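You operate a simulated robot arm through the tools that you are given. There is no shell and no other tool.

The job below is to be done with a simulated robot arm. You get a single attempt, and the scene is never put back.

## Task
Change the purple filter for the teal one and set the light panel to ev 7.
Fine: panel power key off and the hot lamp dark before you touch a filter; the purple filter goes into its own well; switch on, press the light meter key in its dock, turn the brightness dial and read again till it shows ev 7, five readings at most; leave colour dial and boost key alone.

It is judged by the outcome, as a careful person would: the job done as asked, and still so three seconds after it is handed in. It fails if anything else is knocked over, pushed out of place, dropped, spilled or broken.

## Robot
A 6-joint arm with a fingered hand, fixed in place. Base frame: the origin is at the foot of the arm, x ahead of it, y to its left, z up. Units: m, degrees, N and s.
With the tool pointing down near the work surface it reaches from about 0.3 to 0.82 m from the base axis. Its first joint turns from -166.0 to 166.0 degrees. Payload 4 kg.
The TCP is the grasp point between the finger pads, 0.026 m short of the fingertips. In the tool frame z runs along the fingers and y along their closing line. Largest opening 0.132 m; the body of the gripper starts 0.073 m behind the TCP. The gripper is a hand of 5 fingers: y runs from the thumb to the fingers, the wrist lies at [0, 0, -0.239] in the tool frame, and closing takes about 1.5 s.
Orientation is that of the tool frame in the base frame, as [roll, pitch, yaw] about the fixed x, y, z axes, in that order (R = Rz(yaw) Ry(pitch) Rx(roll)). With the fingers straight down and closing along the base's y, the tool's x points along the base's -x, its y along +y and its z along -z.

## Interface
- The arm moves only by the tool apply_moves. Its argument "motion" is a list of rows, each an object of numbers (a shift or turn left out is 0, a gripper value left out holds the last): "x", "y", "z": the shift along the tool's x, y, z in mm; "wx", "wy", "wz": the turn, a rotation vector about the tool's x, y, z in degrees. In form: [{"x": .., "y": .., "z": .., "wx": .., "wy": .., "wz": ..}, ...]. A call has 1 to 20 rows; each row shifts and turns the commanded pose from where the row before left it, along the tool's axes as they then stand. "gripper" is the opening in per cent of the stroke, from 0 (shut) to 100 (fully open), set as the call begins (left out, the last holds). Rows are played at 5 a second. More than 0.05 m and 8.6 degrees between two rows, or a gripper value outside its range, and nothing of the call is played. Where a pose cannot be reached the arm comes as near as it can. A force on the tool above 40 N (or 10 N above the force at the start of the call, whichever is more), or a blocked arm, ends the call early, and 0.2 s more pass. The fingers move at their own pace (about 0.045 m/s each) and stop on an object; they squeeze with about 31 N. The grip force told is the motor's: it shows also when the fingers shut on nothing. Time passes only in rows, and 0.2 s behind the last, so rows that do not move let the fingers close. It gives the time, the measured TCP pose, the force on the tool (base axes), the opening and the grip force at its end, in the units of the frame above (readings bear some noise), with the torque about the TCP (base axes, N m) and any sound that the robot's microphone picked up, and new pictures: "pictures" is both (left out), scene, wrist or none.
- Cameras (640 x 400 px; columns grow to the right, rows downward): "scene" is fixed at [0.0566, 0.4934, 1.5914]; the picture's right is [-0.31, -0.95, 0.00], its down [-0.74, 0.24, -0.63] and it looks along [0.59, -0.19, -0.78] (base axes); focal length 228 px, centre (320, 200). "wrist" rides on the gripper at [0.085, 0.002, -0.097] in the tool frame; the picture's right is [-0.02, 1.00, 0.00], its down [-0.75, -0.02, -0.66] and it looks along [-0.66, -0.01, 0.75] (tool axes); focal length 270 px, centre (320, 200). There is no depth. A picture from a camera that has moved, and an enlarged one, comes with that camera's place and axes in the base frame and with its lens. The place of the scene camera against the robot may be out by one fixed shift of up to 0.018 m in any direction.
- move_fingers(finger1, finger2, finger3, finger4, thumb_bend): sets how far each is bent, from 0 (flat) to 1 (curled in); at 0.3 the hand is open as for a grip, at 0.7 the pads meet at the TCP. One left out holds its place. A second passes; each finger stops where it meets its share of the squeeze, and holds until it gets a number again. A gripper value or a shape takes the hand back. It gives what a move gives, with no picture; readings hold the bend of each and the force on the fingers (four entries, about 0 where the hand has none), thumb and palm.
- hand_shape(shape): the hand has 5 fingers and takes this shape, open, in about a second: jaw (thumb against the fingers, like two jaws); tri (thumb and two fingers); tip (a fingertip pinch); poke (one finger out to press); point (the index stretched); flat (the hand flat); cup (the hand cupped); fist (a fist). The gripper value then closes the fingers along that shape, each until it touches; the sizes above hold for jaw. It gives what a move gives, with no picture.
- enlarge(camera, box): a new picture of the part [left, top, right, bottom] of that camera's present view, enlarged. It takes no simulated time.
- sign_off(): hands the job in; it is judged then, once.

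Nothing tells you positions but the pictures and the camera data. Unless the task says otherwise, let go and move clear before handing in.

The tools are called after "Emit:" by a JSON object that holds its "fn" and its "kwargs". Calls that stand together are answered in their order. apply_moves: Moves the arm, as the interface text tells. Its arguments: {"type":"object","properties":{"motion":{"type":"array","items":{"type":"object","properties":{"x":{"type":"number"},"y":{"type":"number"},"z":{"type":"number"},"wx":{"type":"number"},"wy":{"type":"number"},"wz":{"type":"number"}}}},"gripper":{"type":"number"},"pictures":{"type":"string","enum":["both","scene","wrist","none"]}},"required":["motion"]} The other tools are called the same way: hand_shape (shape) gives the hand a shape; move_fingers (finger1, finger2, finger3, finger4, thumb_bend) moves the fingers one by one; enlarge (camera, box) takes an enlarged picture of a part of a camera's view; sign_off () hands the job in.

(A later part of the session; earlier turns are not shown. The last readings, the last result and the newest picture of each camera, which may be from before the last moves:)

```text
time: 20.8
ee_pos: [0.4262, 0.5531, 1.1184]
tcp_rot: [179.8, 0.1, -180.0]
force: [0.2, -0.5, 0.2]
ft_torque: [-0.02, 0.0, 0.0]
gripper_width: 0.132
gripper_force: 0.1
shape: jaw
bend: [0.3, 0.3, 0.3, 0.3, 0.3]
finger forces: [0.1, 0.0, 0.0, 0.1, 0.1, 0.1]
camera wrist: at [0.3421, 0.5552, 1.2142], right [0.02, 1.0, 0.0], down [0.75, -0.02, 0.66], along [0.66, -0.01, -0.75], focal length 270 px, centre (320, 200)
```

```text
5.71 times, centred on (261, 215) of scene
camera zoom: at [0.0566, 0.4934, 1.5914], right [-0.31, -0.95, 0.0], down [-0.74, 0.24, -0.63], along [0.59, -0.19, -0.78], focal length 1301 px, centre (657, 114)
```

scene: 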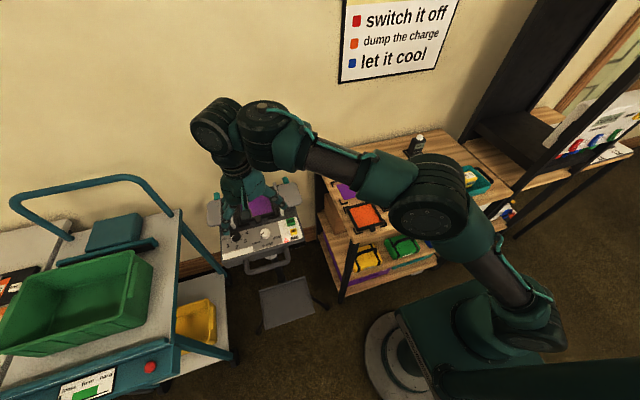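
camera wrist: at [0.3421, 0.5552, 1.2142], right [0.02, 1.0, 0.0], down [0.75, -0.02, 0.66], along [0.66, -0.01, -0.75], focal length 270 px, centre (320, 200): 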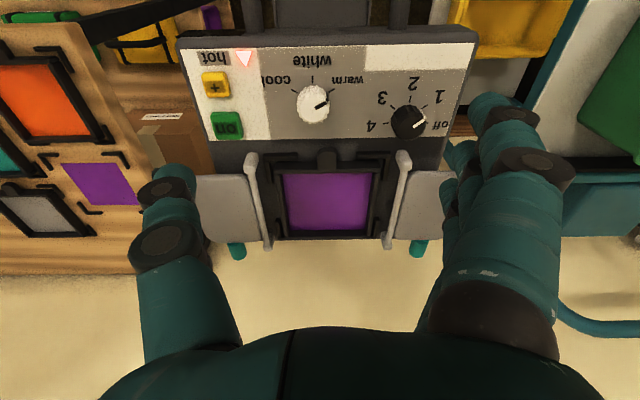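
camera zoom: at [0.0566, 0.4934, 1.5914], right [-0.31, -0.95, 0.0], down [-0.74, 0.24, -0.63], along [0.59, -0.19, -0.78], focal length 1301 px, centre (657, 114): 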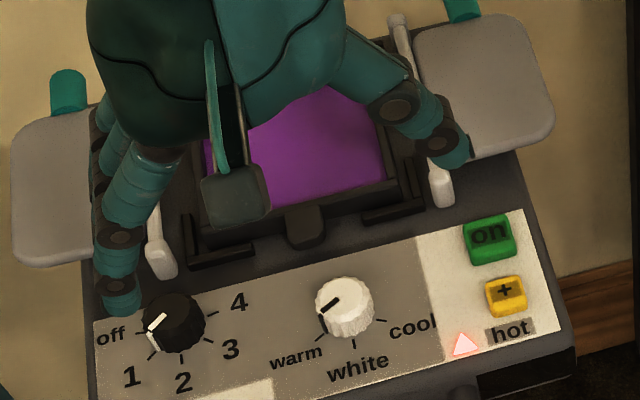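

The lamp still glows, and the dial pointer is at 1. While it cools I'll see how the "tip" pinch looks, since the tab is small.

Emit:
{"fn": "hand_shape", "kwargs": {"shape": "tip"}}

Emit:
{"fn": "apply_moves", "kwargs": {"motion": [{}]}}

Emit:
{"fn": "apply_moves", "kwargs": {"motion": [{}, {}, {}, {}, {}, {}, {}], "gripper": 0}}

Emit:
{"fn": "enlarge", "kwargs": {"camera": "scene", "box": [190, 160, 318, 240]}}

Emit:
{"fn": "enlarge", "kwargs": {"camera": "wrist", "box": [210, 50, 450, 200]}}

```text
time: 21.7
ee_pos: [0.4262, 0.5531, 1.1164]
tcp_rot: [179.9, 0.1, -179.9]
force: [-0.5, 0.2, 0.0]
ft_torque: [0.01, -0.01, -0.01]
gripper_width: 0.132
gripper_force: 0.0
shape: tip
bend: [0.0, 0.3, 0.3, 0.0, 0.3]
finger forces: [0.0, 0.0, 0.0, 0.0, 0.0, 0.1]
```

```text
time: 22.1
ee_pos: [0.4259, 0.5544, 1.1178]
tcp_rot: [179.9, 0.1, -179.9]
force: [-0.6, -0.3, -0.4]
ft_torque: [0.02, 0.0, 0.0]
gripper_width: 0.1316
gripper_force: 0.0
shape: tip
bend: [0.0, 0.3, 0.3, 0.0, 0.3]
finger forces: [0.0, 0.0, 0.1, 0.0, 0.1, 0.0]
camera wrist: at [0.3421, 0.5552, 1.2142], right [0.02, 1.0, 0.0], down [0.75, -0.02, 0.66], along [0.66, -0.01, -0.75], focal length 270 px, centre (320, 200)
```

scene: 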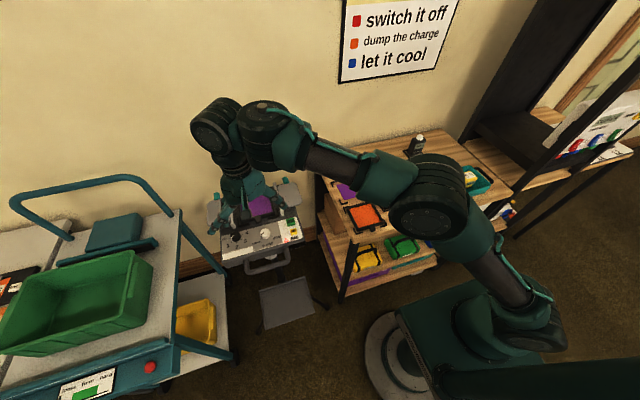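
wrist: 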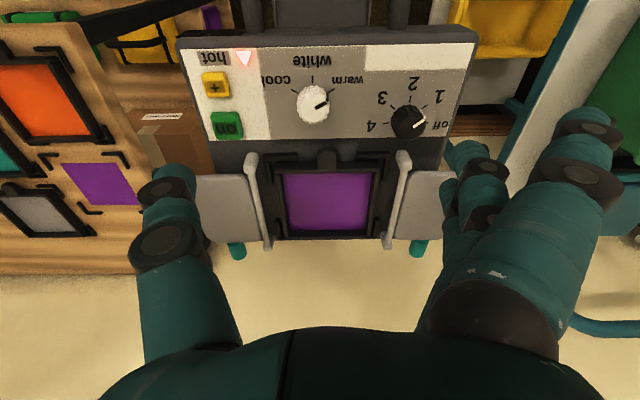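

```text
time: 23.7
ee_pos: [0.4261, 0.5535, 1.1177]
tcp_rot: [179.8, 0.1, -179.9]
force: [0.0, -0.5, 0.6]
ft_torque: [0.0, -0.02, 0.0]
gripper_width: 0.0
gripper_force: 0.1
shape: tip
bend: [0.0, 0.64, 0.64, 0.0, 0.67]
finger forces: [0.0, 0.0, 0.0, 0.0, 0.0, 0.0]
camera wrist: at [0.3421, 0.5552, 1.2142], right [0.02, 1.0, 0.0], down [0.75, -0.02, 0.66], along [0.66, -0.01, -0.75], focal length 270 px, centre (320, 200)
```

scene: 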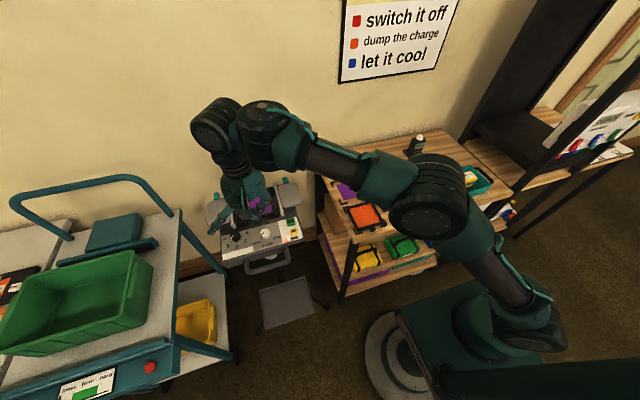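
wrist: 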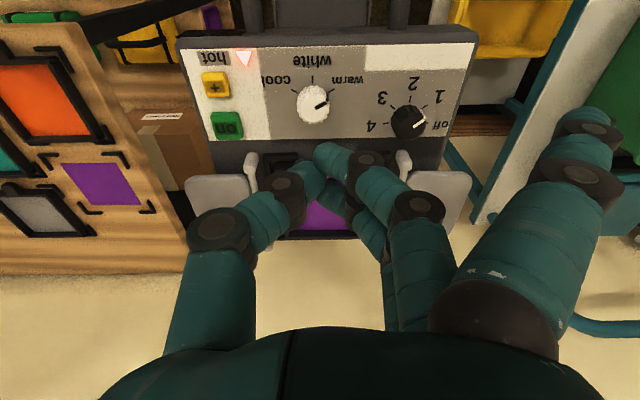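

```text
5.00 times, centred on (254, 200) of scene
camera zoom: at [0.0566, 0.4934, 1.5914], right [-0.31, -0.95, 0.0], down [-0.74, 0.24, -0.63], along [0.59, -0.19, -0.78], focal length 1138 px, centre (650, 200)
```

zoom: 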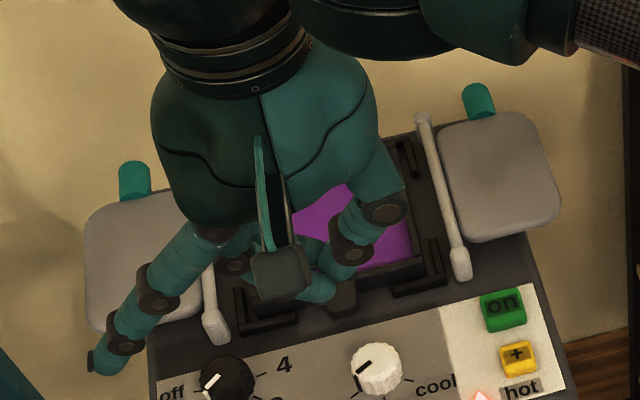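

```text
2.67 times, centred on (330, 125) of wrist
camera zoom: at [0.3421, 0.5552, 1.2142], right [0.02, 1.0, 0.0], down [0.75, -0.02, 0.66], along [0.66, -0.01, -0.75], focal length 721 px, centre (293, 400)
```

zoom: 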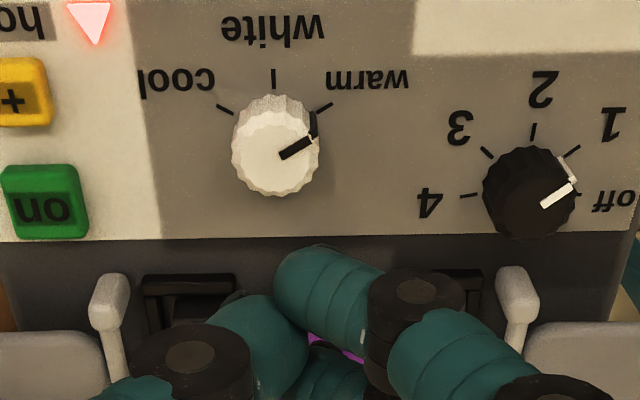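

"Tip" uses the two middle fingers and the thumb, with the outer fingers splayed. Before choosing a grasp I want a low side view of the tab, so I'm opening to jaw and tilting the camera down toward horizontal.

Emit:
{"fn": "hand_shape", "kwargs": {"shape": "jaw"}}

Emit:
{"fn": "apply_moves", "kwargs": {"motion": [{"x": 40}, {"wy": -8}, {"wy": -8}, {"wy": -8}, {"wy": -8}, {"z": 0}, {}]}}

Emit:
{"fn": "enlarge", "kwargs": {"camera": "wrist", "box": [210, 50, 450, 200]}}

```text
time: 24.6
ee_pos: [0.4259, 0.5548, 1.1183]
tcp_rot: [179.9, 0.1, -179.9]
force: [-0.3, 0.2, -0.5]
ft_torque: [0.0, -0.01, -0.01]
gripper_width: 0.1319
gripper_force: 0.0
shape: jaw
bend: [0.3, 0.3, 0.3, 0.3, 0.3]
finger forces: [0.0, 0.0, 0.0, 0.1, 0.0, 0.1]
```

```text
time: 26.2
ee_pos: [0.3794, 0.563, 1.1129]
tcp_rot: [178.6, 28.1, 179.4]
force: [0.6, 0.0, -0.3]
ft_torque: [0.0, 0.0, -0.05]
gripper_width: 0.1321
gripper_force: 0.1
shape: jaw
bend: [0.3, 0.3, 0.3, 0.3, 0.3]
finger forces: [0.0, 0.1, 0.1, 0.0, 0.0, 0.0]
out of reach, approached as far as the arm can: row 2
camera wrist: at [0.2601, 0.5624, 1.1594], right [0.02, 1.0, 0.03], down [0.35, -0.03, 0.93], along [0.93, 0.0, -0.36], focal length 270 px, centre (320, 200)
```

scene: 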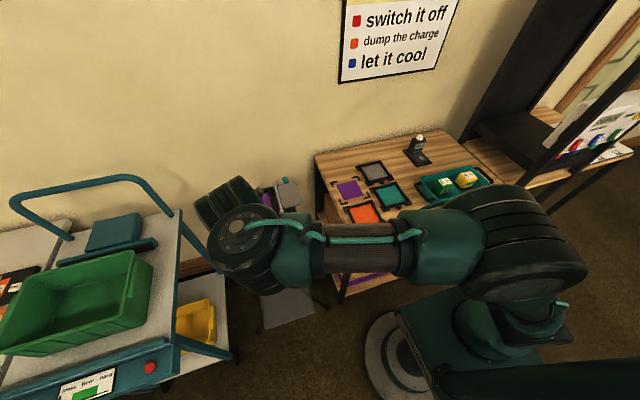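
wrist: 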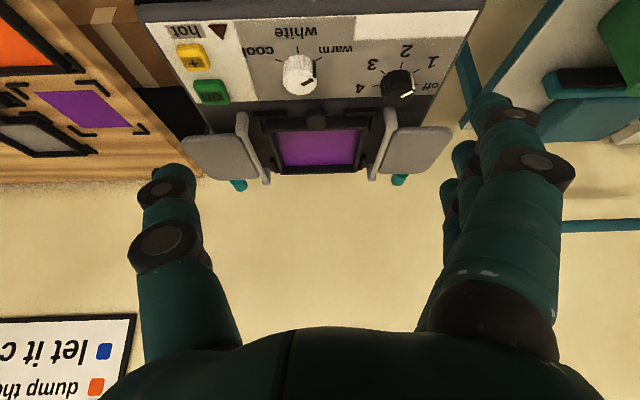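

```text
2.67 times, centred on (330, 125) of wrist
camera zoom: at [0.2601, 0.5624, 1.1594], right [0.02, 1.0, 0.03], down [0.35, -0.03, 0.93], along [0.93, 0.0, -0.36], focal length 721 px, centre (293, 400)
```

zoom: 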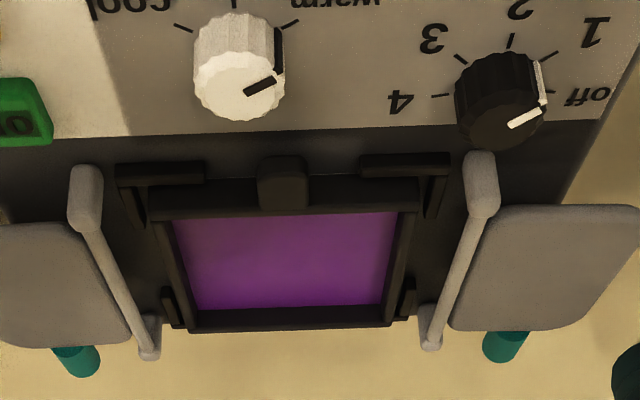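

The hot lamp now looks dark. I'm lowering for a better profile of the tab and frame heights.

Emit:
{"fn": "apply_moves", "kwargs": {"motion": [{"x": 15, "z": 30}, {"x": 17, "z": 33}, {}], "pictures": "wrist"}}

Emit:
{"fn": "enlarge", "kwargs": {"camera": "wrist", "box": [240, 80, 400, 180]}}

Emit:
{"fn": "enlarge", "kwargs": {"camera": "wrist", "box": [120, 0, 280, 100]}}

```text
time: 27.0
ee_pos: [0.382, 0.5635, 1.046]
tcp_rot: [178.6, 28.0, 179.4]
force: [0.5, -0.3, 0.0]
ft_torque: [-0.03, 0.02, 0.01]
gripper_width: 0.1319
gripper_force: 0.1
shape: jaw
bend: [0.3, 0.3, 0.3, 0.3, 0.3]
finger forces: [0.0, 0.0, 0.0, 0.1, 0.0, 0.0]
camera wrist: at [0.2625, 0.5654, 1.0915], right [0.02, 1.0, 0.03], down [0.36, -0.04, 0.93], along [0.93, -0.01, -0.36], focal length 270 px, centre (320, 200)
```

wrist: 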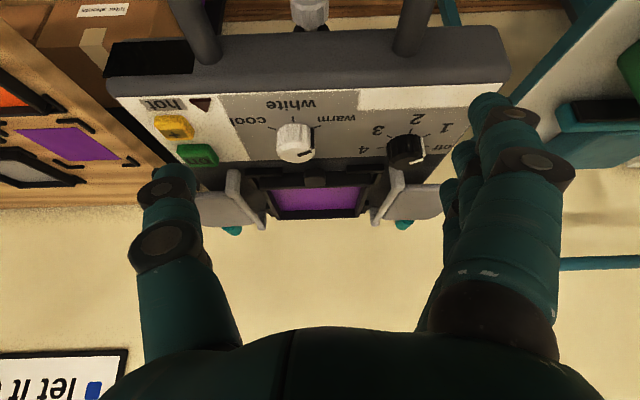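

```text
4.00 times, centred on (320, 130) of wrist
camera zoom: at [0.2625, 0.5654, 1.0915], right [0.02, 1.0, 0.03], down [0.36, -0.04, 0.93], along [0.93, -0.01, -0.36], focal length 1081 px, centre (320, 480)
```

zoom: 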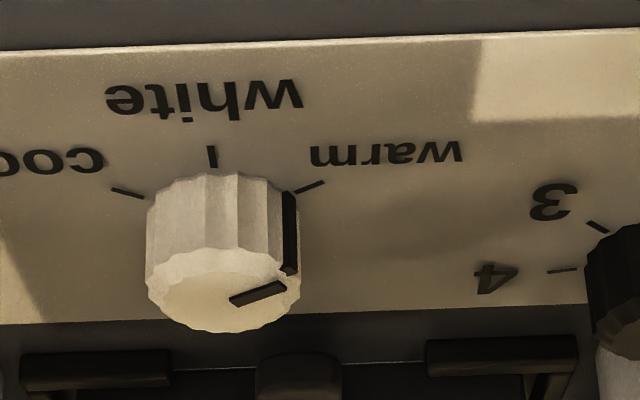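

```text
4.00 times, centred on (200, 50) of wrist
camera zoom: at [0.2625, 0.5654, 1.0915], right [0.02, 1.0, 0.03], down [0.36, -0.04, 0.93], along [0.93, -0.01, -0.36], focal length 1081 px, centre (800, 800)
```

zoom: 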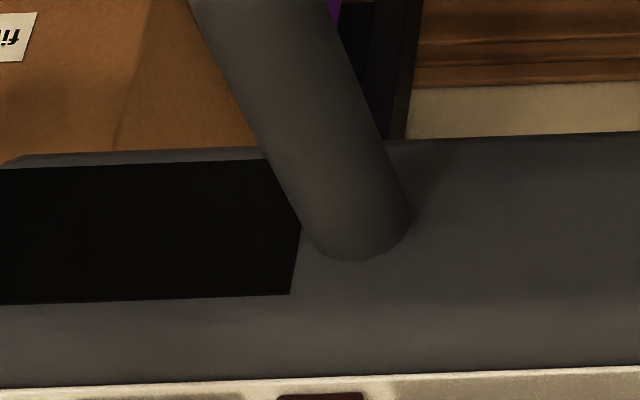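

Emit:
{"fn": "enlarge", "kwargs": {"camera": "wrist", "box": [248, 140, 408, 240]}}

Emit:
{"fn": "enlarge", "kwargs": {"camera": "wrist", "box": [110, 80, 270, 180]}}

```text
4.00 times, centred on (328, 190) of wrist
camera zoom: at [0.2625, 0.5654, 1.0915], right [0.02, 1.0, 0.03], down [0.36, -0.04, 0.93], along [0.93, -0.01, -0.36], focal length 1081 px, centre (288, 240)
```

zoom: 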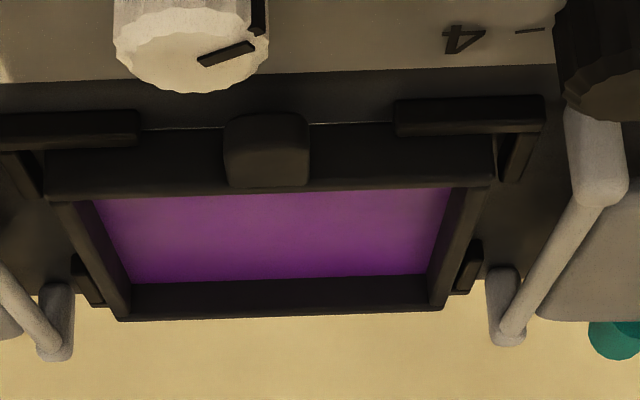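

```text
4.00 times, centred on (190, 130) of wrist
camera zoom: at [0.2625, 0.5654, 1.0915], right [0.02, 1.0, 0.03], down [0.36, -0.04, 0.93], along [0.93, -0.01, -0.36], focal length 1081 px, centre (840, 480)
```

zoom: 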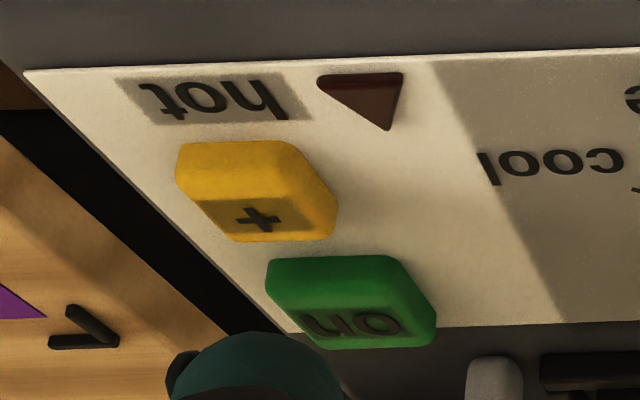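

The hot lamp is dark and the key is off, so the filter may be handled. I'm straightening the hand and hovering just above the tab for a close view of its height relative to the frame.

Emit:
{"fn": "apply_moves", "kwargs": {"motion": [{"z": -20, "wy": 7}, {"wy": 7}, {"wy": 7}, {"wy": 7}, {"x": -35}, {"x": -35}, {"x": -30}, {}], "pictures": "wrist"}}

Emit:
{"fn": "enlarge", "kwargs": {"camera": "wrist", "box": [240, 90, 400, 190]}}

```text
time: 28.8
ee_pos: [0.4731, 0.5567, 1.0604]
tcp_rot: [178.8, 0.2, -179.9]
force: [0.3, 0.2, 0.4]
ft_torque: [0.0, -0.03, 0.0]
gripper_width: 0.1321
gripper_force: 0.1
shape: jaw
bend: [0.3, 0.3, 0.3, 0.3, 0.3]
finger forces: [0.0, 0.0, 0.0, 0.0, 0.0, 0.1]
out of reach, approached as far as the arm can: row 7
camera wrist: at [0.3887, 0.5576, 1.1573], right [0.02, 1.0, 0.02], down [0.75, -0.03, 0.66], along [0.66, 0.0, -0.75], focal length 270 px, centre (320, 200)
```

wrist: 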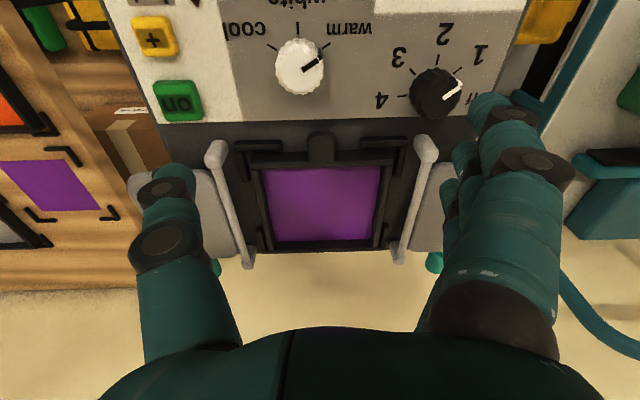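

```text
4.00 times, centred on (320, 140) of wrist
camera zoom: at [0.3887, 0.5576, 1.1573], right [0.02, 1.0, 0.02], down [0.75, -0.03, 0.66], along [0.66, 0.0, -0.75], focal length 1081 px, centre (320, 440)
```

zoom: 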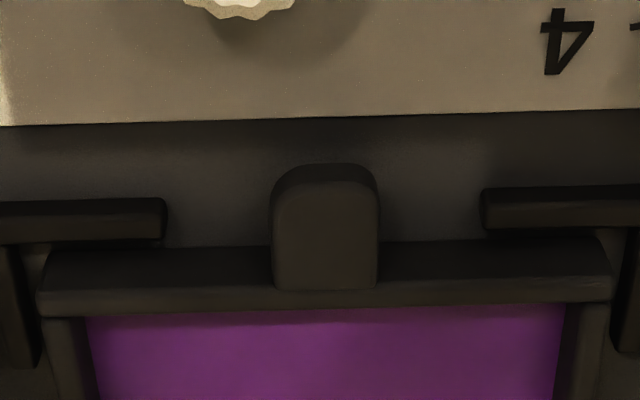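

The tab is a block about 20 × 20 × 9 mm in front of the frame, with its top at z ≈ 0.984, spanning x 0.483–0.503 and centred at y ≈ 0.5605. I'll pre-shape a tip pinch partly open and hover over it.

Emit:
{"fn": "hand_shape", "kwargs": {"shape": "tip"}}

Emit:
{"fn": "apply_moves", "kwargs": {"motion": [{}, {}, {}, {}, {}], "gripper": 28, "pictures": "wrist"}}

Emit:
{"fn": "enlarge", "kwargs": {"camera": "wrist", "box": [200, 90, 440, 240]}}

Emit:
{"fn": "enlarge", "kwargs": {"camera": "scene", "box": [190, 160, 318, 240]}}

```text
time: 29.7
ee_pos: [0.4719, 0.5589, 1.0619]
tcp_rot: [178.8, 0.2, -179.8]
force: [-0.5, 1.3, -0.2]
ft_torque: [-0.01, -0.01, 0.0]
gripper_width: 0.132
gripper_force: 0.0
shape: tip
bend: [0.0, 0.3, 0.3, 0.0, 0.3]
finger forces: [0.0, 0.0, 0.0, 0.0, 0.1, 0.0]
```

```text
time: 30.9
ee_pos: [0.4727, 0.5574, 1.0597]
tcp_rot: [178.8, 0.3, -179.9]
force: [0.5, -0.1, -0.1]
ft_torque: [-0.01, -0.01, 0.01]
gripper_width: 0.0372
gripper_force: 0.0
shape: tip
bend: [0.0, 0.73, 0.73, 0.0, 0.7]
finger forces: [0.0, 0.1, 0.0, 0.0, 0.0, 0.0]
camera wrist: at [0.3883, 0.5577, 1.1574], right [0.02, 1.0, 0.02], down [0.75, -0.03, 0.66], along [0.66, 0.0, -0.75], focal length 270 px, centre (320, 200)
```

wrist: 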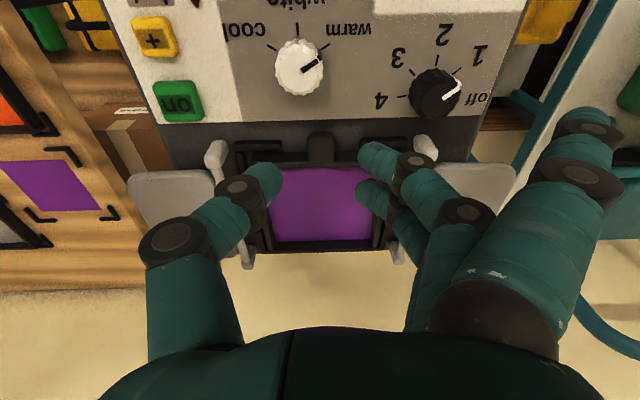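

```text
2.67 times, centred on (320, 165) of wrist
camera zoom: at [0.3883, 0.5577, 1.1574], right [0.02, 1.0, 0.02], down [0.75, -0.03, 0.66], along [0.66, 0.0, -0.75], focal length 721 px, centre (320, 293)
```

zoom: 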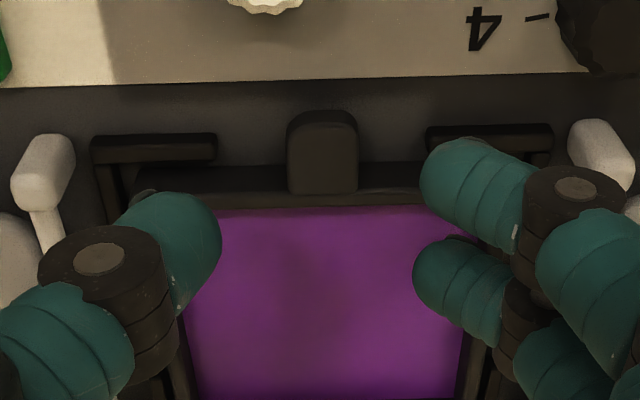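

```text
5.00 times, centred on (254, 200) of scene
camera zoom: at [0.0566, 0.4934, 1.5914], right [-0.31, -0.95, 0.0], down [-0.74, 0.24, -0.63], along [0.59, -0.19, -0.78], focal length 1138 px, centre (650, 200)
```

zoom: 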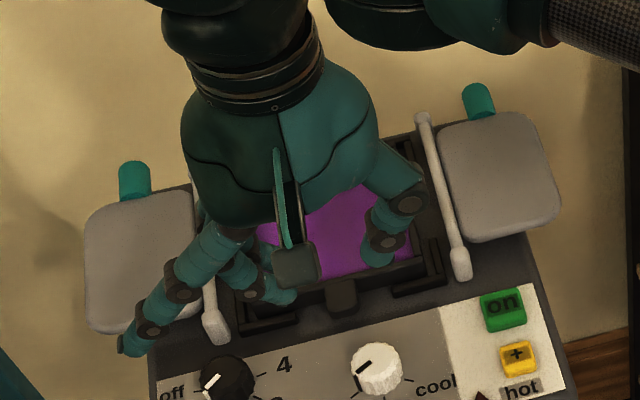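

The pinch is pre-shaped with about 37 mm opening, tips about 25 mm below the TCP and centred. I'm lowering a little and checking how the pose tracks.

Emit:
{"fn": "apply_moves", "kwargs": {"motion": [{"z": 25}, {}], "pictures": "none"}}

```text
time: 31.5
ee_pos: [0.4713, 0.5588, 1.0363]
tcp_rot: [178.8, 0.1, 180.0]
force: [0.1, -0.2, 0.9]
ft_torque: [0.02, 0.01, 0.0]
gripper_width: 0.0375
gripper_force: 0.1
shape: tip
bend: [0.0, 0.73, 0.73, 0.0, 0.7]
finger forces: [0.0, 0.0, 0.0, 0.1, 0.0, 0.0]
```

Emit:
{"fn": "apply_moves", "kwargs": {"motion": [{"wx": -1.2}, {"x": -15, "y": 2}, {}], "pictures": "wrist"}}

Emit:
{"fn": "enlarge", "kwargs": {"camera": "wrist", "box": [200, 90, 440, 240]}}

Emit:
{"fn": "enlarge", "kwargs": {"camera": "scene", "box": [200, 180, 296, 240]}}

```text
time: 32.3
ee_pos: [0.4872, 0.5617, 1.0349]
tcp_rot: [177.6, 0.0, -179.9]
force: [0.6, 0.1, 0.7]
ft_torque: [0.01, 0.01, 0.0]
gripper_width: 0.0375
gripper_force: 0.2
shape: tip
bend: [0.0, 0.73, 0.73, 0.0, 0.7]
finger forces: [0.0, 0.0, 0.0, 0.0, 0.0, 0.0]
camera wrist: at [0.403, 0.5589, 1.1321], right [0.02, 1.0, 0.04], down [0.75, -0.04, 0.66], along [0.66, 0.02, -0.75], focal length 270 px, centre (320, 200)
```

wrist: 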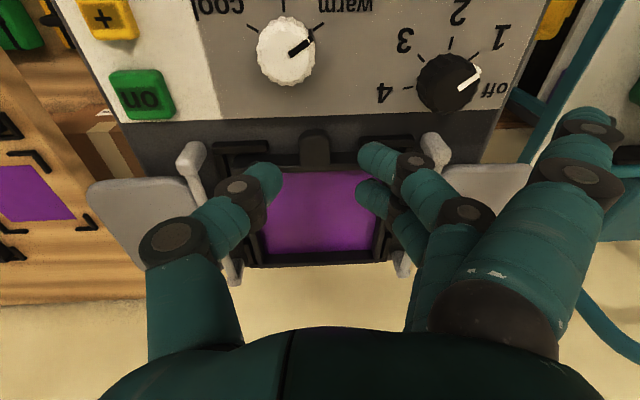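

```text
2.67 times, centred on (320, 165) of wrist
camera zoom: at [0.403, 0.5589, 1.1321], right [0.02, 1.0, 0.04], down [0.75, -0.04, 0.66], along [0.66, 0.02, -0.75], focal length 721 px, centre (320, 293)
```

zoom: 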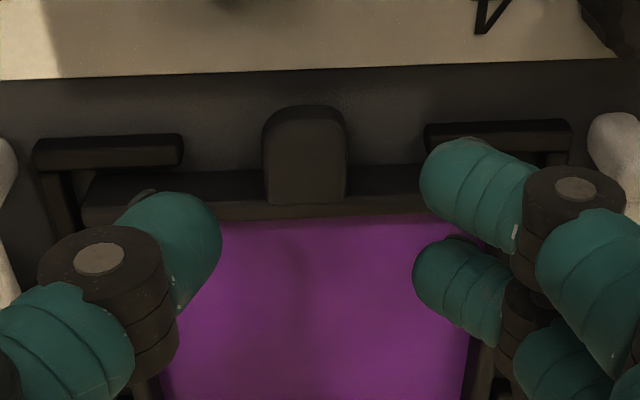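

```text
6.67 times, centred on (248, 210) of scene
camera zoom: at [0.0566, 0.4934, 1.5914], right [-0.31, -0.95, 0.0], down [-0.74, 0.24, -0.63], along [0.59, -0.19, -0.78], focal length 1518 px, centre (800, 133)
```

zoom: 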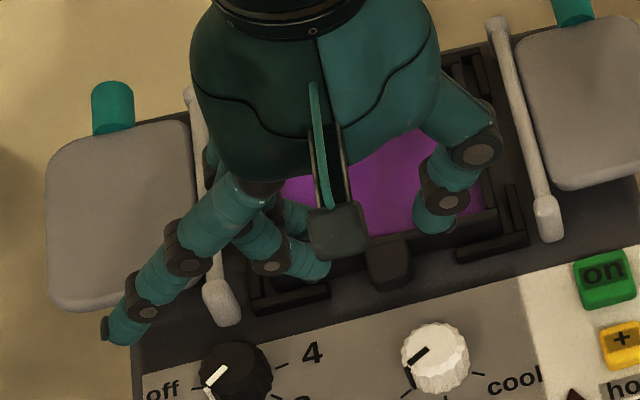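

I corrected roll the wrong way, so I'm fixing that and lowering half-way to re-check centring.

Emit:
{"fn": "apply_moves", "kwargs": {"motion": [{"wx": 2.4}, {"z": 12}, {}], "pictures": "wrist"}}

Emit:
{"fn": "enlarge", "kwargs": {"camera": "wrist", "box": [200, 90, 440, 240]}}

Emit:
{"fn": "enlarge", "kwargs": {"camera": "scene", "box": [200, 180, 296, 240]}}

```text
time: 33.1
ee_pos: [0.4868, 0.5614, 1.0235]
tcp_rot: [179.9, 0.0, -179.9]
force: [0.0, 0.3, 0.4]
ft_torque: [0.0, -0.01, 0.02]
gripper_width: 0.0377
gripper_force: 0.0
shape: tip
bend: [0.0, 0.73, 0.73, 0.0, 0.7]
finger forces: [0.0, 0.1, 0.0, 0.0, 0.0, 0.1]
camera wrist: at [0.4025, 0.5627, 1.12], right [0.02, 1.0, 0.0], down [0.75, -0.01, 0.66], along [0.66, -0.01, -0.75], focal length 270 px, centre (320, 200)
```

wrist: 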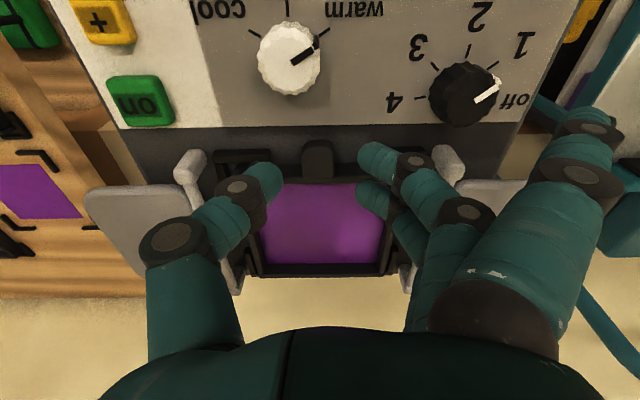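

```text
2.67 times, centred on (320, 165) of wrist
camera zoom: at [0.4025, 0.5627, 1.12], right [0.02, 1.0, 0.0], down [0.75, -0.01, 0.66], along [0.66, -0.01, -0.75], focal length 721 px, centre (320, 293)
```

zoom: 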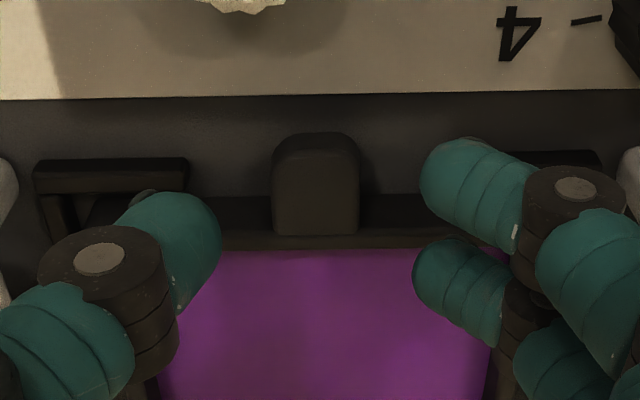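

```text
6.67 times, centred on (248, 210) of scene
camera zoom: at [0.0566, 0.4934, 1.5914], right [-0.31, -0.95, 0.0], down [-0.74, 0.24, -0.63], along [0.59, -0.19, -0.78], focal length 1518 px, centre (800, 133)
```

zoom: 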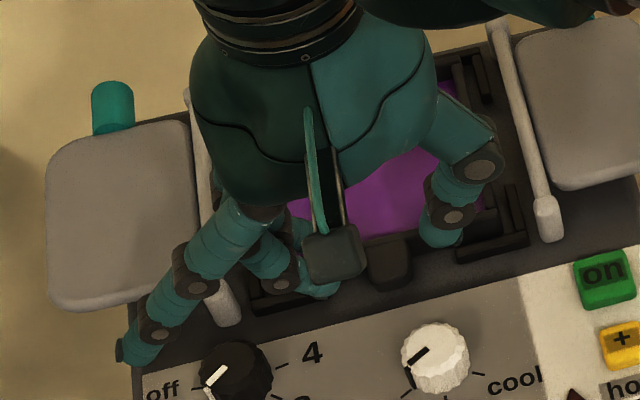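

The alignment is good. I'm lowering to straddle the tab (TCP z ≈ 0.999).

Emit:
{"fn": "apply_moves", "kwargs": {"motion": [{"y": -1, "z": 10}, {"z": 8}, {"z": 6}, {}], "pictures": "wrist"}}

Emit:
{"fn": "enlarge", "kwargs": {"camera": "wrist", "box": [200, 90, 440, 240]}}

Emit:
{"fn": "enlarge", "kwargs": {"camera": "scene", "box": [200, 180, 296, 240]}}

```text
time: 33.9
ee_pos: [0.4864, 0.5637, 1.0091]
tcp_rot: [179.1, 0.8, -179.8]
force: [-1.2, 2.5, 21.5]
ft_torque: [0.5, -0.23, 0.07]
gripper_width: 0.0383
gripper_force: 0.1
shape: tip
bend: [0.0, 0.73, 0.77, 0.0, 0.7]
finger forces: [0.0, 0.0, 20.8, 0.0, 0.0, 0.1]
stopped in row 3: the force on the tool passed its limit at 43 N (the readings are from after the stop); the commanded pose is now the measured one
camera wrist: at [0.4017, 0.5624, 1.1057], right [0.02, 1.0, 0.02], down [0.74, -0.02, 0.67], along [0.67, 0.0, -0.74], focal length 270 px, centre (320, 200)
```

wrist: 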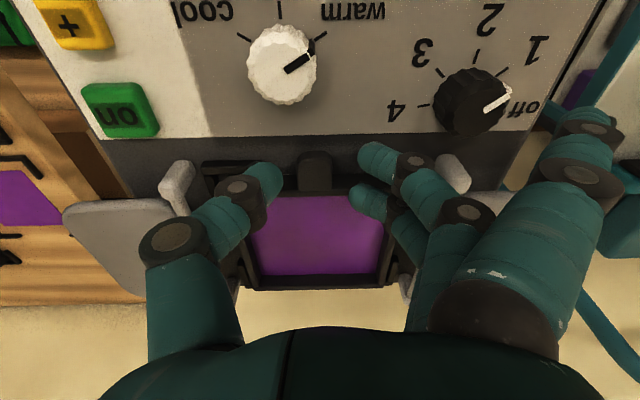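

```text
2.67 times, centred on (320, 165) of wrist
camera zoom: at [0.4017, 0.5624, 1.1057], right [0.02, 1.0, 0.02], down [0.74, -0.02, 0.67], along [0.67, 0.0, -0.74], focal length 721 px, centre (320, 293)
```

zoom: 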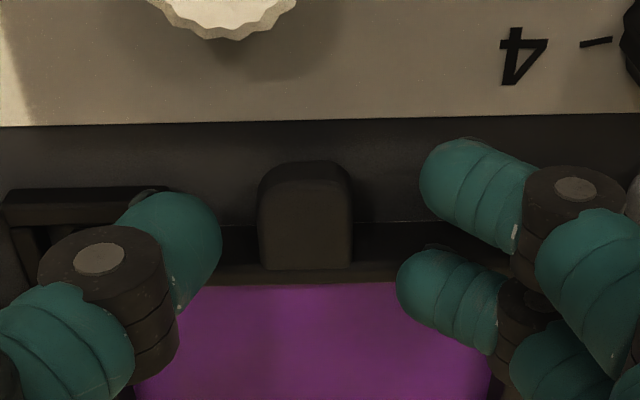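

```text
6.67 times, centred on (248, 210) of scene
camera zoom: at [0.0566, 0.4934, 1.5914], right [-0.31, -0.95, 0.0], down [-0.74, 0.24, -0.63], along [0.59, -0.19, -0.78], focal length 1518 px, centre (800, 133)
```

zoom: 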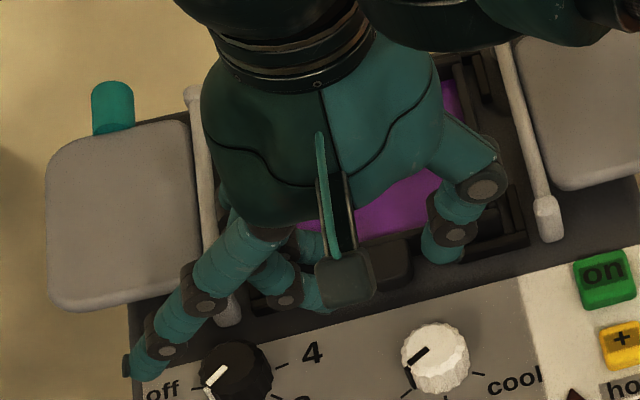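

Finger 3 touched the frame bar behind the tab, so I'm backing off straight up at once. I'll see whether the "tri" shape gives a narrower pinch.

Emit:
{"fn": "apply_moves", "kwargs": {"motion": [{"z": -10}, {"z": -20}, {"x": 15, "z": -20, "wx": 0.9, "wy": 0.8}, {}], "pictures": "none"}}

Emit:
{"fn": "hand_shape", "kwargs": {"shape": "tri"}}

Emit:
{"fn": "apply_moves", "kwargs": {"motion": [{}, {}, {}, {}, {}], "gripper": 25}}

Emit:
{"fn": "enlarge", "kwargs": {"camera": "wrist", "box": [200, 90, 440, 240]}}

Emit:
{"fn": "enlarge", "kwargs": {"camera": "scene", "box": [200, 180, 296, 240]}}

```text
time: 34.9
ee_pos: [0.4699, 0.5608, 1.0566]
tcp_rot: [-179.8, -0.3, -179.8]
force: [-0.4, -0.1, -0.6]
ft_torque: [0.03, -0.01, 0.03]
gripper_width: 0.0373
gripper_force: 0.0
shape: tip
bend: [0.0, 0.73, 0.74, 0.0, 0.7]
finger forces: [0.1, 0.0, 0.0, 0.1, 0.1, 0.0]
```

```text
time: 35.8
ee_pos: [0.4715, 0.5618, 1.055]
tcp_rot: [-179.7, -0.3, -179.8]
force: [-0.4, -0.9, 0.4]
ft_torque: [0.01, 0.01, 0.05]
gripper_width: 0.1318
gripper_force: 0.0
shape: tri
bend: [0.0, 0.3, 0.3, 0.0, 0.3]
finger forces: [0.1, 0.0, 0.0, 0.0, 0.0, 0.1]
```

```text
time: 37.0
ee_pos: [0.4706, 0.5607, 1.0552]
tcp_rot: [-179.7, -0.4, -179.8]
force: [0.5, 0.4, 0.0]
ft_torque: [0.02, 0.0, -0.01]
gripper_width: 0.0334
gripper_force: 0.1
shape: tri
bend: [0.0, 0.73, 0.73, 0.0, 0.7]
finger forces: [0.0, 0.0, 0.0, 0.0, 0.0, 0.0]
camera wrist: at [0.3875, 0.5629, 1.153], right [0.02, 1.0, -0.01], down [0.76, -0.01, 0.65], along [0.65, -0.02, -0.76], focal length 270 px, centre (320, 200)
```

scene: 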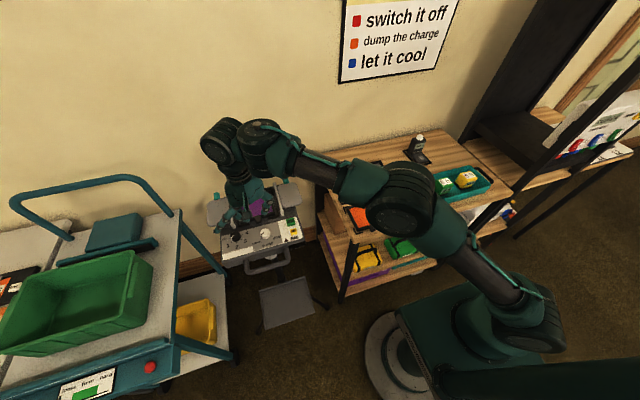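
wrist: 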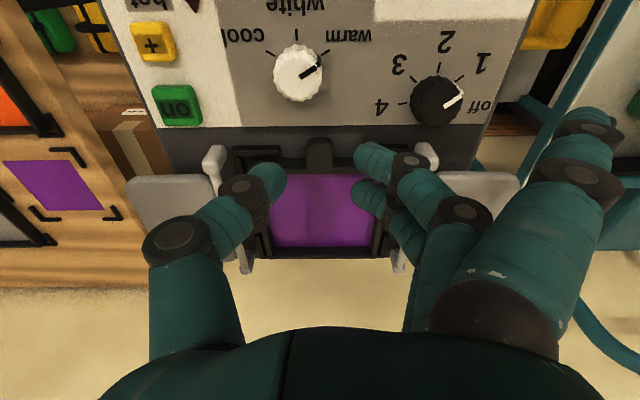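

```text
2.67 times, centred on (320, 165) of wrist
camera zoom: at [0.3875, 0.5629, 1.153], right [0.02, 1.0, -0.01], down [0.76, -0.01, 0.65], along [0.65, -0.02, -0.76], focal length 721 px, centre (320, 293)
```

zoom: 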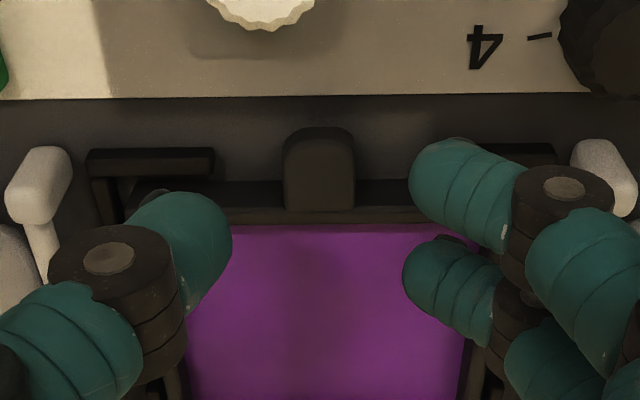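

```text
6.67 times, centred on (248, 210) of scene
camera zoom: at [0.0566, 0.4934, 1.5914], right [-0.31, -0.95, 0.0], down [-0.74, 0.24, -0.63], along [0.59, -0.19, -0.78], focal length 1518 px, centre (800, 133)
```

zoom: 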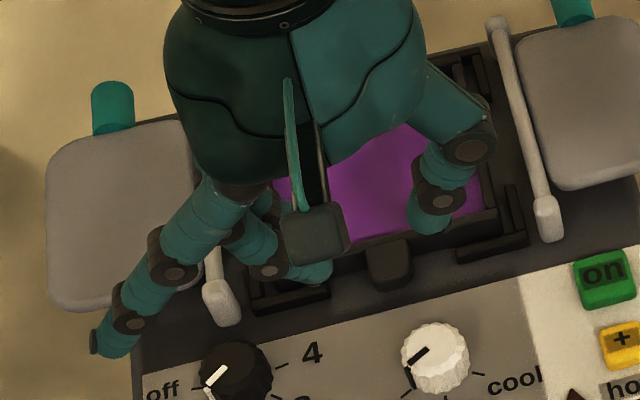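

"Tri" is the same as "tip". I'll pinch with finger 2 and the thumb only, curling the others up, and turn the hand about 20° so that pair squares up across the tab.

Emit:
{"fn": "hand_shape", "kwargs": {"shape": "jaw"}}

Emit:
{"fn": "move_fingers", "kwargs": {"finger1": 1.0, "finger2": 0.57, "finger3": 1.0, "finger4": 1.0, "thumb_bend": 0.57}}

Emit:
{"fn": "apply_moves", "kwargs": {"motion": [{"wz": 6.7}, {"wz": 6.7}, {"wz": 6.6}, {}]}}

Emit:
{"fn": "enlarge", "kwargs": {"camera": "wrist", "box": [200, 90, 440, 240]}}

Emit:
{"fn": "enlarge", "kwargs": {"camera": "scene", "box": [200, 180, 296, 240]}}

```text
time: 37.9
ee_pos: [0.4705, 0.5605, 1.0556]
tcp_rot: [-179.7, -0.3, -179.9]
force: [-0.3, 0.6, 0.1]
ft_torque: [0.04, -0.05, -0.02]
gripper_width: 0.1321
gripper_force: 0.1
shape: jaw
bend: [0.3, 0.3, 0.3, 0.3, 0.3]
finger forces: [0.0, 0.0, 0.1, 0.1, 0.0, 0.0]
```

```text
time: 38.9
ee_pos: [0.4712, 0.5601, 1.0561]
tcp_rot: [-179.6, -0.3, -179.8]
force: [-0.3, -0.6, -0.3]
ft_torque: [0.02, 0.02, -0.01]
gripper_width: 0.0497
gripper_force: 0.1
shape: fingers
bend: [1.0, 0.56, 1.0, 1.0, 0.56]
finger forces: [0.1, 0.0, 0.0, 0.0, 0.0, 0.1]
```

```text
time: 39.9
ee_pos: [0.4709, 0.562, 1.0559]
tcp_rot: [-179.6, -0.3, 160.0]
force: [0.5, -0.4, 0.3]
ft_torque: [0.01, -0.01, 0.01]
gripper_width: 0.05
gripper_force: 0.1
shape: fingers
bend: [1.0, 0.56, 1.0, 1.0, 0.56]
finger forces: [0.0, 0.0, 0.1, 0.1, 0.1, 0.0]
camera wrist: at [0.3933, 0.5919, 1.1535], right [0.36, 0.93, -0.01], down [0.71, -0.27, 0.66], along [0.61, -0.24, -0.75], focal length 270 px, centre (320, 200)
```

scene: 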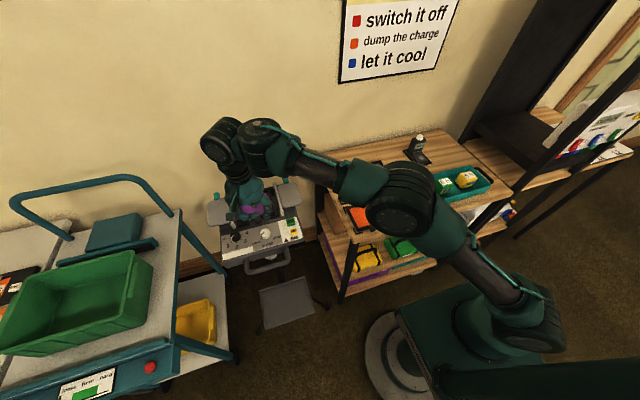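
wrist: 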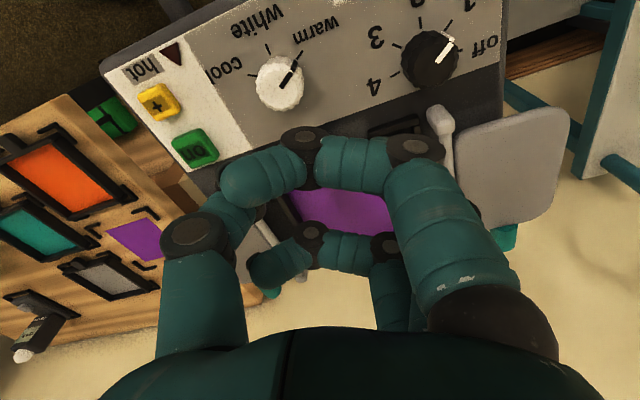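

```text
2.67 times, centred on (320, 165) of wrist
camera zoom: at [0.3933, 0.5919, 1.1535], right [0.36, 0.93, -0.01], down [0.71, -0.27, 0.66], along [0.61, -0.24, -0.75], focal length 721 px, centre (320, 293)
```

zoom: 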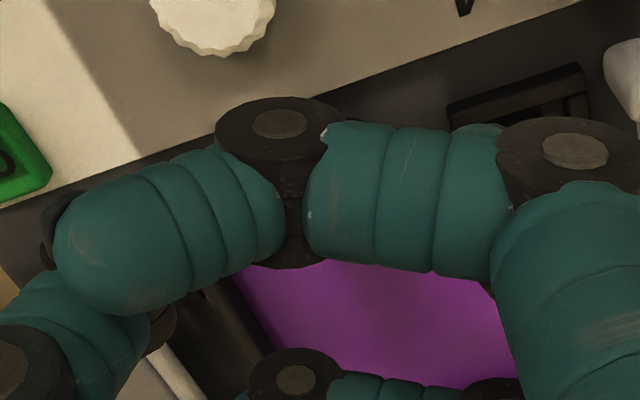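

```text
6.67 times, centred on (248, 210) of scene
camera zoom: at [0.0566, 0.4934, 1.5914], right [-0.31, -0.95, 0.0], down [-0.74, 0.24, -0.63], along [0.59, -0.19, -0.78], focal length 1518 px, centre (800, 133)
```

zoom: 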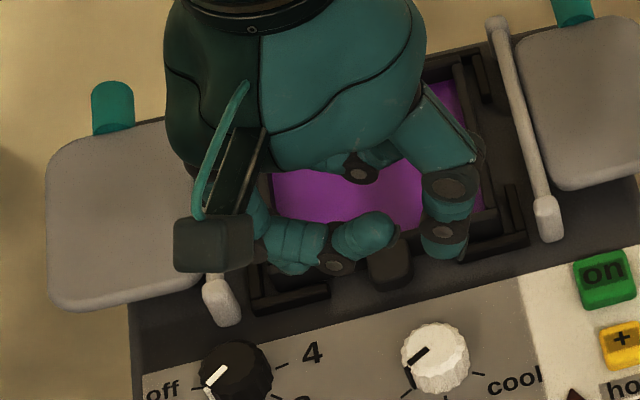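

The curled index blocks my view, so I'm laying it flat out of the way.

Emit:
{"fn": "move_fingers", "kwargs": {"finger1": 0.0}}

Emit:
{"fn": "apply_moves", "kwargs": {"motion": [{}], "pictures": "wrist"}}

Emit:
{"fn": "enlarge", "kwargs": {"camera": "wrist", "box": [200, 90, 440, 240]}}

Emit:
{"fn": "enlarge", "kwargs": {"camera": "scene", "box": [200, 180, 296, 240]}}

```text
time: 40.9
ee_pos: [0.4704, 0.5609, 1.0564]
tcp_rot: [-179.5, -0.2, 160.1]
force: [-0.3, 0.3, 0.9]
ft_torque: [-0.01, 0.02, -0.02]
gripper_width: 0.1274
gripper_force: 0.1
shape: fingers
bend: [0.0, 0.56, 1.0, 1.0, 0.56]
finger forces: [0.0, 0.0, 0.1, 0.0, 0.0, 0.1]
```

```text
time: 41.3
ee_pos: [0.4708, 0.5616, 1.0568]
tcp_rot: [-179.6, -0.1, 160.2]
force: [-0.1, -0.1, -0.8]
ft_torque: [0.02, 0.02, -0.02]
gripper_width: 0.1273
gripper_force: 0.0
shape: fingers
bend: [0.0, 0.56, 1.0, 1.0, 0.56]
finger forces: [0.0, 0.0, 0.0, 0.0, 0.0, 0.0]
camera wrist: at [0.3933, 0.5918, 1.1535], right [0.36, 0.93, -0.01], down [0.71, -0.27, 0.66], along [0.61, -0.24, -0.75], focal length 270 px, centre (320, 200)
```

wrist: 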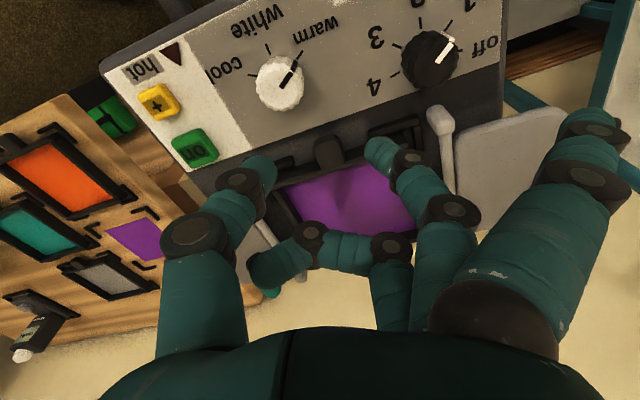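

```text
2.67 times, centred on (320, 165) of wrist
camera zoom: at [0.3933, 0.5918, 1.1535], right [0.36, 0.93, -0.01], down [0.71, -0.27, 0.66], along [0.61, -0.24, -0.75], focal length 721 px, centre (320, 293)
```

zoom: 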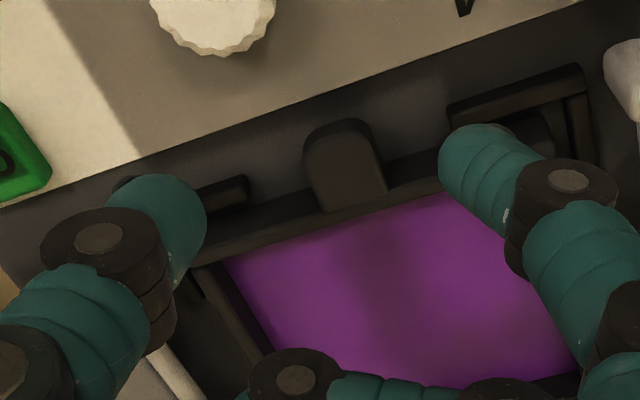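

```text
6.67 times, centred on (248, 210) of scene
camera zoom: at [0.0566, 0.4934, 1.5914], right [-0.31, -0.95, 0.0], down [-0.74, 0.24, -0.63], along [0.59, -0.19, -0.78], focal length 1518 px, centre (800, 133)
```

zoom: 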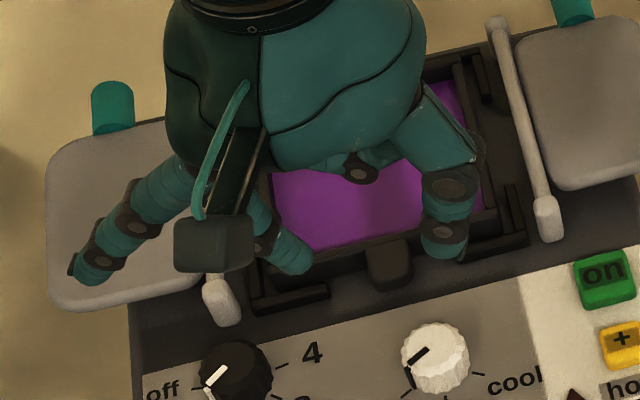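

The view is clear now: finger 2 and the thumb straddle the tab. I'm moving over the tab (TCP about (0.497, 0.5585)) and lowering partway.

Emit:
{"fn": "move_fingers", "kwargs": {"finger2": 0.59, "thumb_bend": 0.59}}

Emit:
{"fn": "apply_moves", "kwargs": {"motion": [{"x": -12, "y": 3, "z": 10}, {"x": -13.5, "y": 3, "z": 10}, {"z": 10}, {}], "pictures": "wrist"}}

Emit:
{"fn": "enlarge", "kwargs": {"camera": "wrist", "box": [200, 90, 440, 240]}}

Emit:
{"fn": "enlarge", "kwargs": {"camera": "scene", "box": [200, 180, 296, 240]}}

```text
time: 42.3
ee_pos: [0.4697, 0.5617, 1.0565]
tcp_rot: [-179.6, -0.2, 160.2]
force: [0.0, 1.0, -1.1]
ft_torque: [0.03, -0.02, 0.02]
gripper_width: 0.1225
gripper_force: 0.1
shape: fingers
bend: [0.0, 0.59, 1.0, 1.0, 0.59]
finger forces: [0.0, 0.1, 0.0, 0.0, 0.0, 0.1]
```

```text
time: 43.3
ee_pos: [0.4967, 0.5582, 1.0263]
tcp_rot: [-179.6, -0.3, 160.2]
force: [-0.2, 0.7, 0.1]
ft_torque: [0.02, 0.02, -0.03]
gripper_width: 0.1226
gripper_force: 0.0
shape: fingers
bend: [0.0, 0.59, 1.0, 1.0, 0.59]
finger forces: [0.1, 0.0, 0.0, 0.0, 0.0, 0.0]
camera wrist: at [0.4194, 0.5891, 1.124], right [0.36, 0.93, -0.01], down [0.71, -0.27, 0.66], along [0.61, -0.24, -0.76], focal length 270 px, centre (320, 200)
```

wrist: 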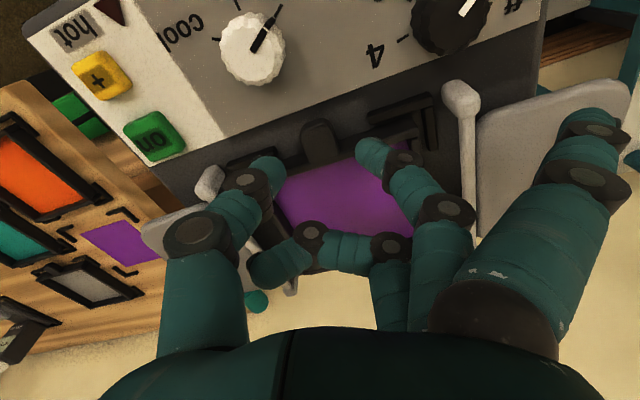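

```text
2.67 times, centred on (320, 165) of wrist
camera zoom: at [0.4194, 0.5891, 1.124], right [0.36, 0.93, -0.01], down [0.71, -0.27, 0.66], along [0.61, -0.24, -0.76], focal length 721 px, centre (320, 293)
```

zoom: 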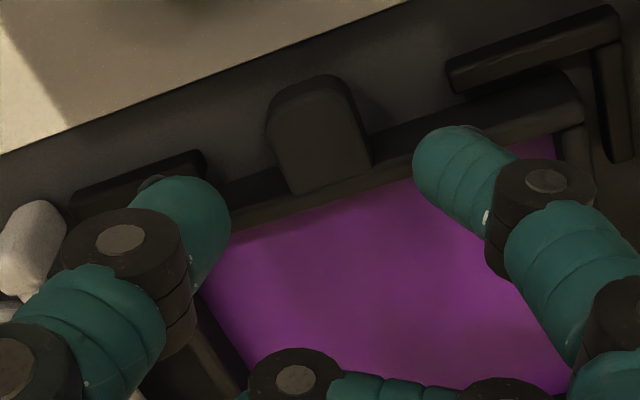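

```text
6.67 times, centred on (248, 210) of scene
camera zoom: at [0.0566, 0.4934, 1.5914], right [-0.31, -0.95, 0.0], down [-0.74, 0.24, -0.63], along [0.59, -0.19, -0.78], focal length 1518 px, centre (800, 133)
```

zoom: 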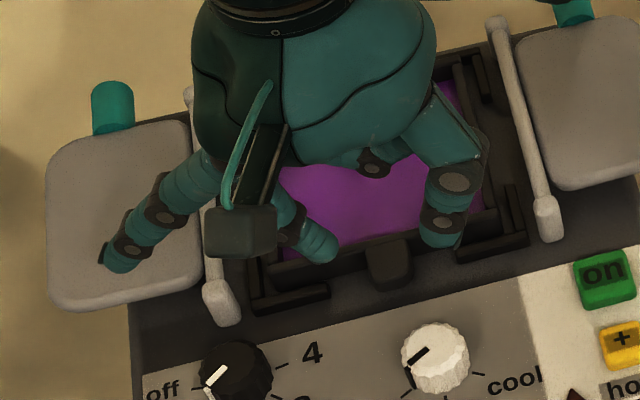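

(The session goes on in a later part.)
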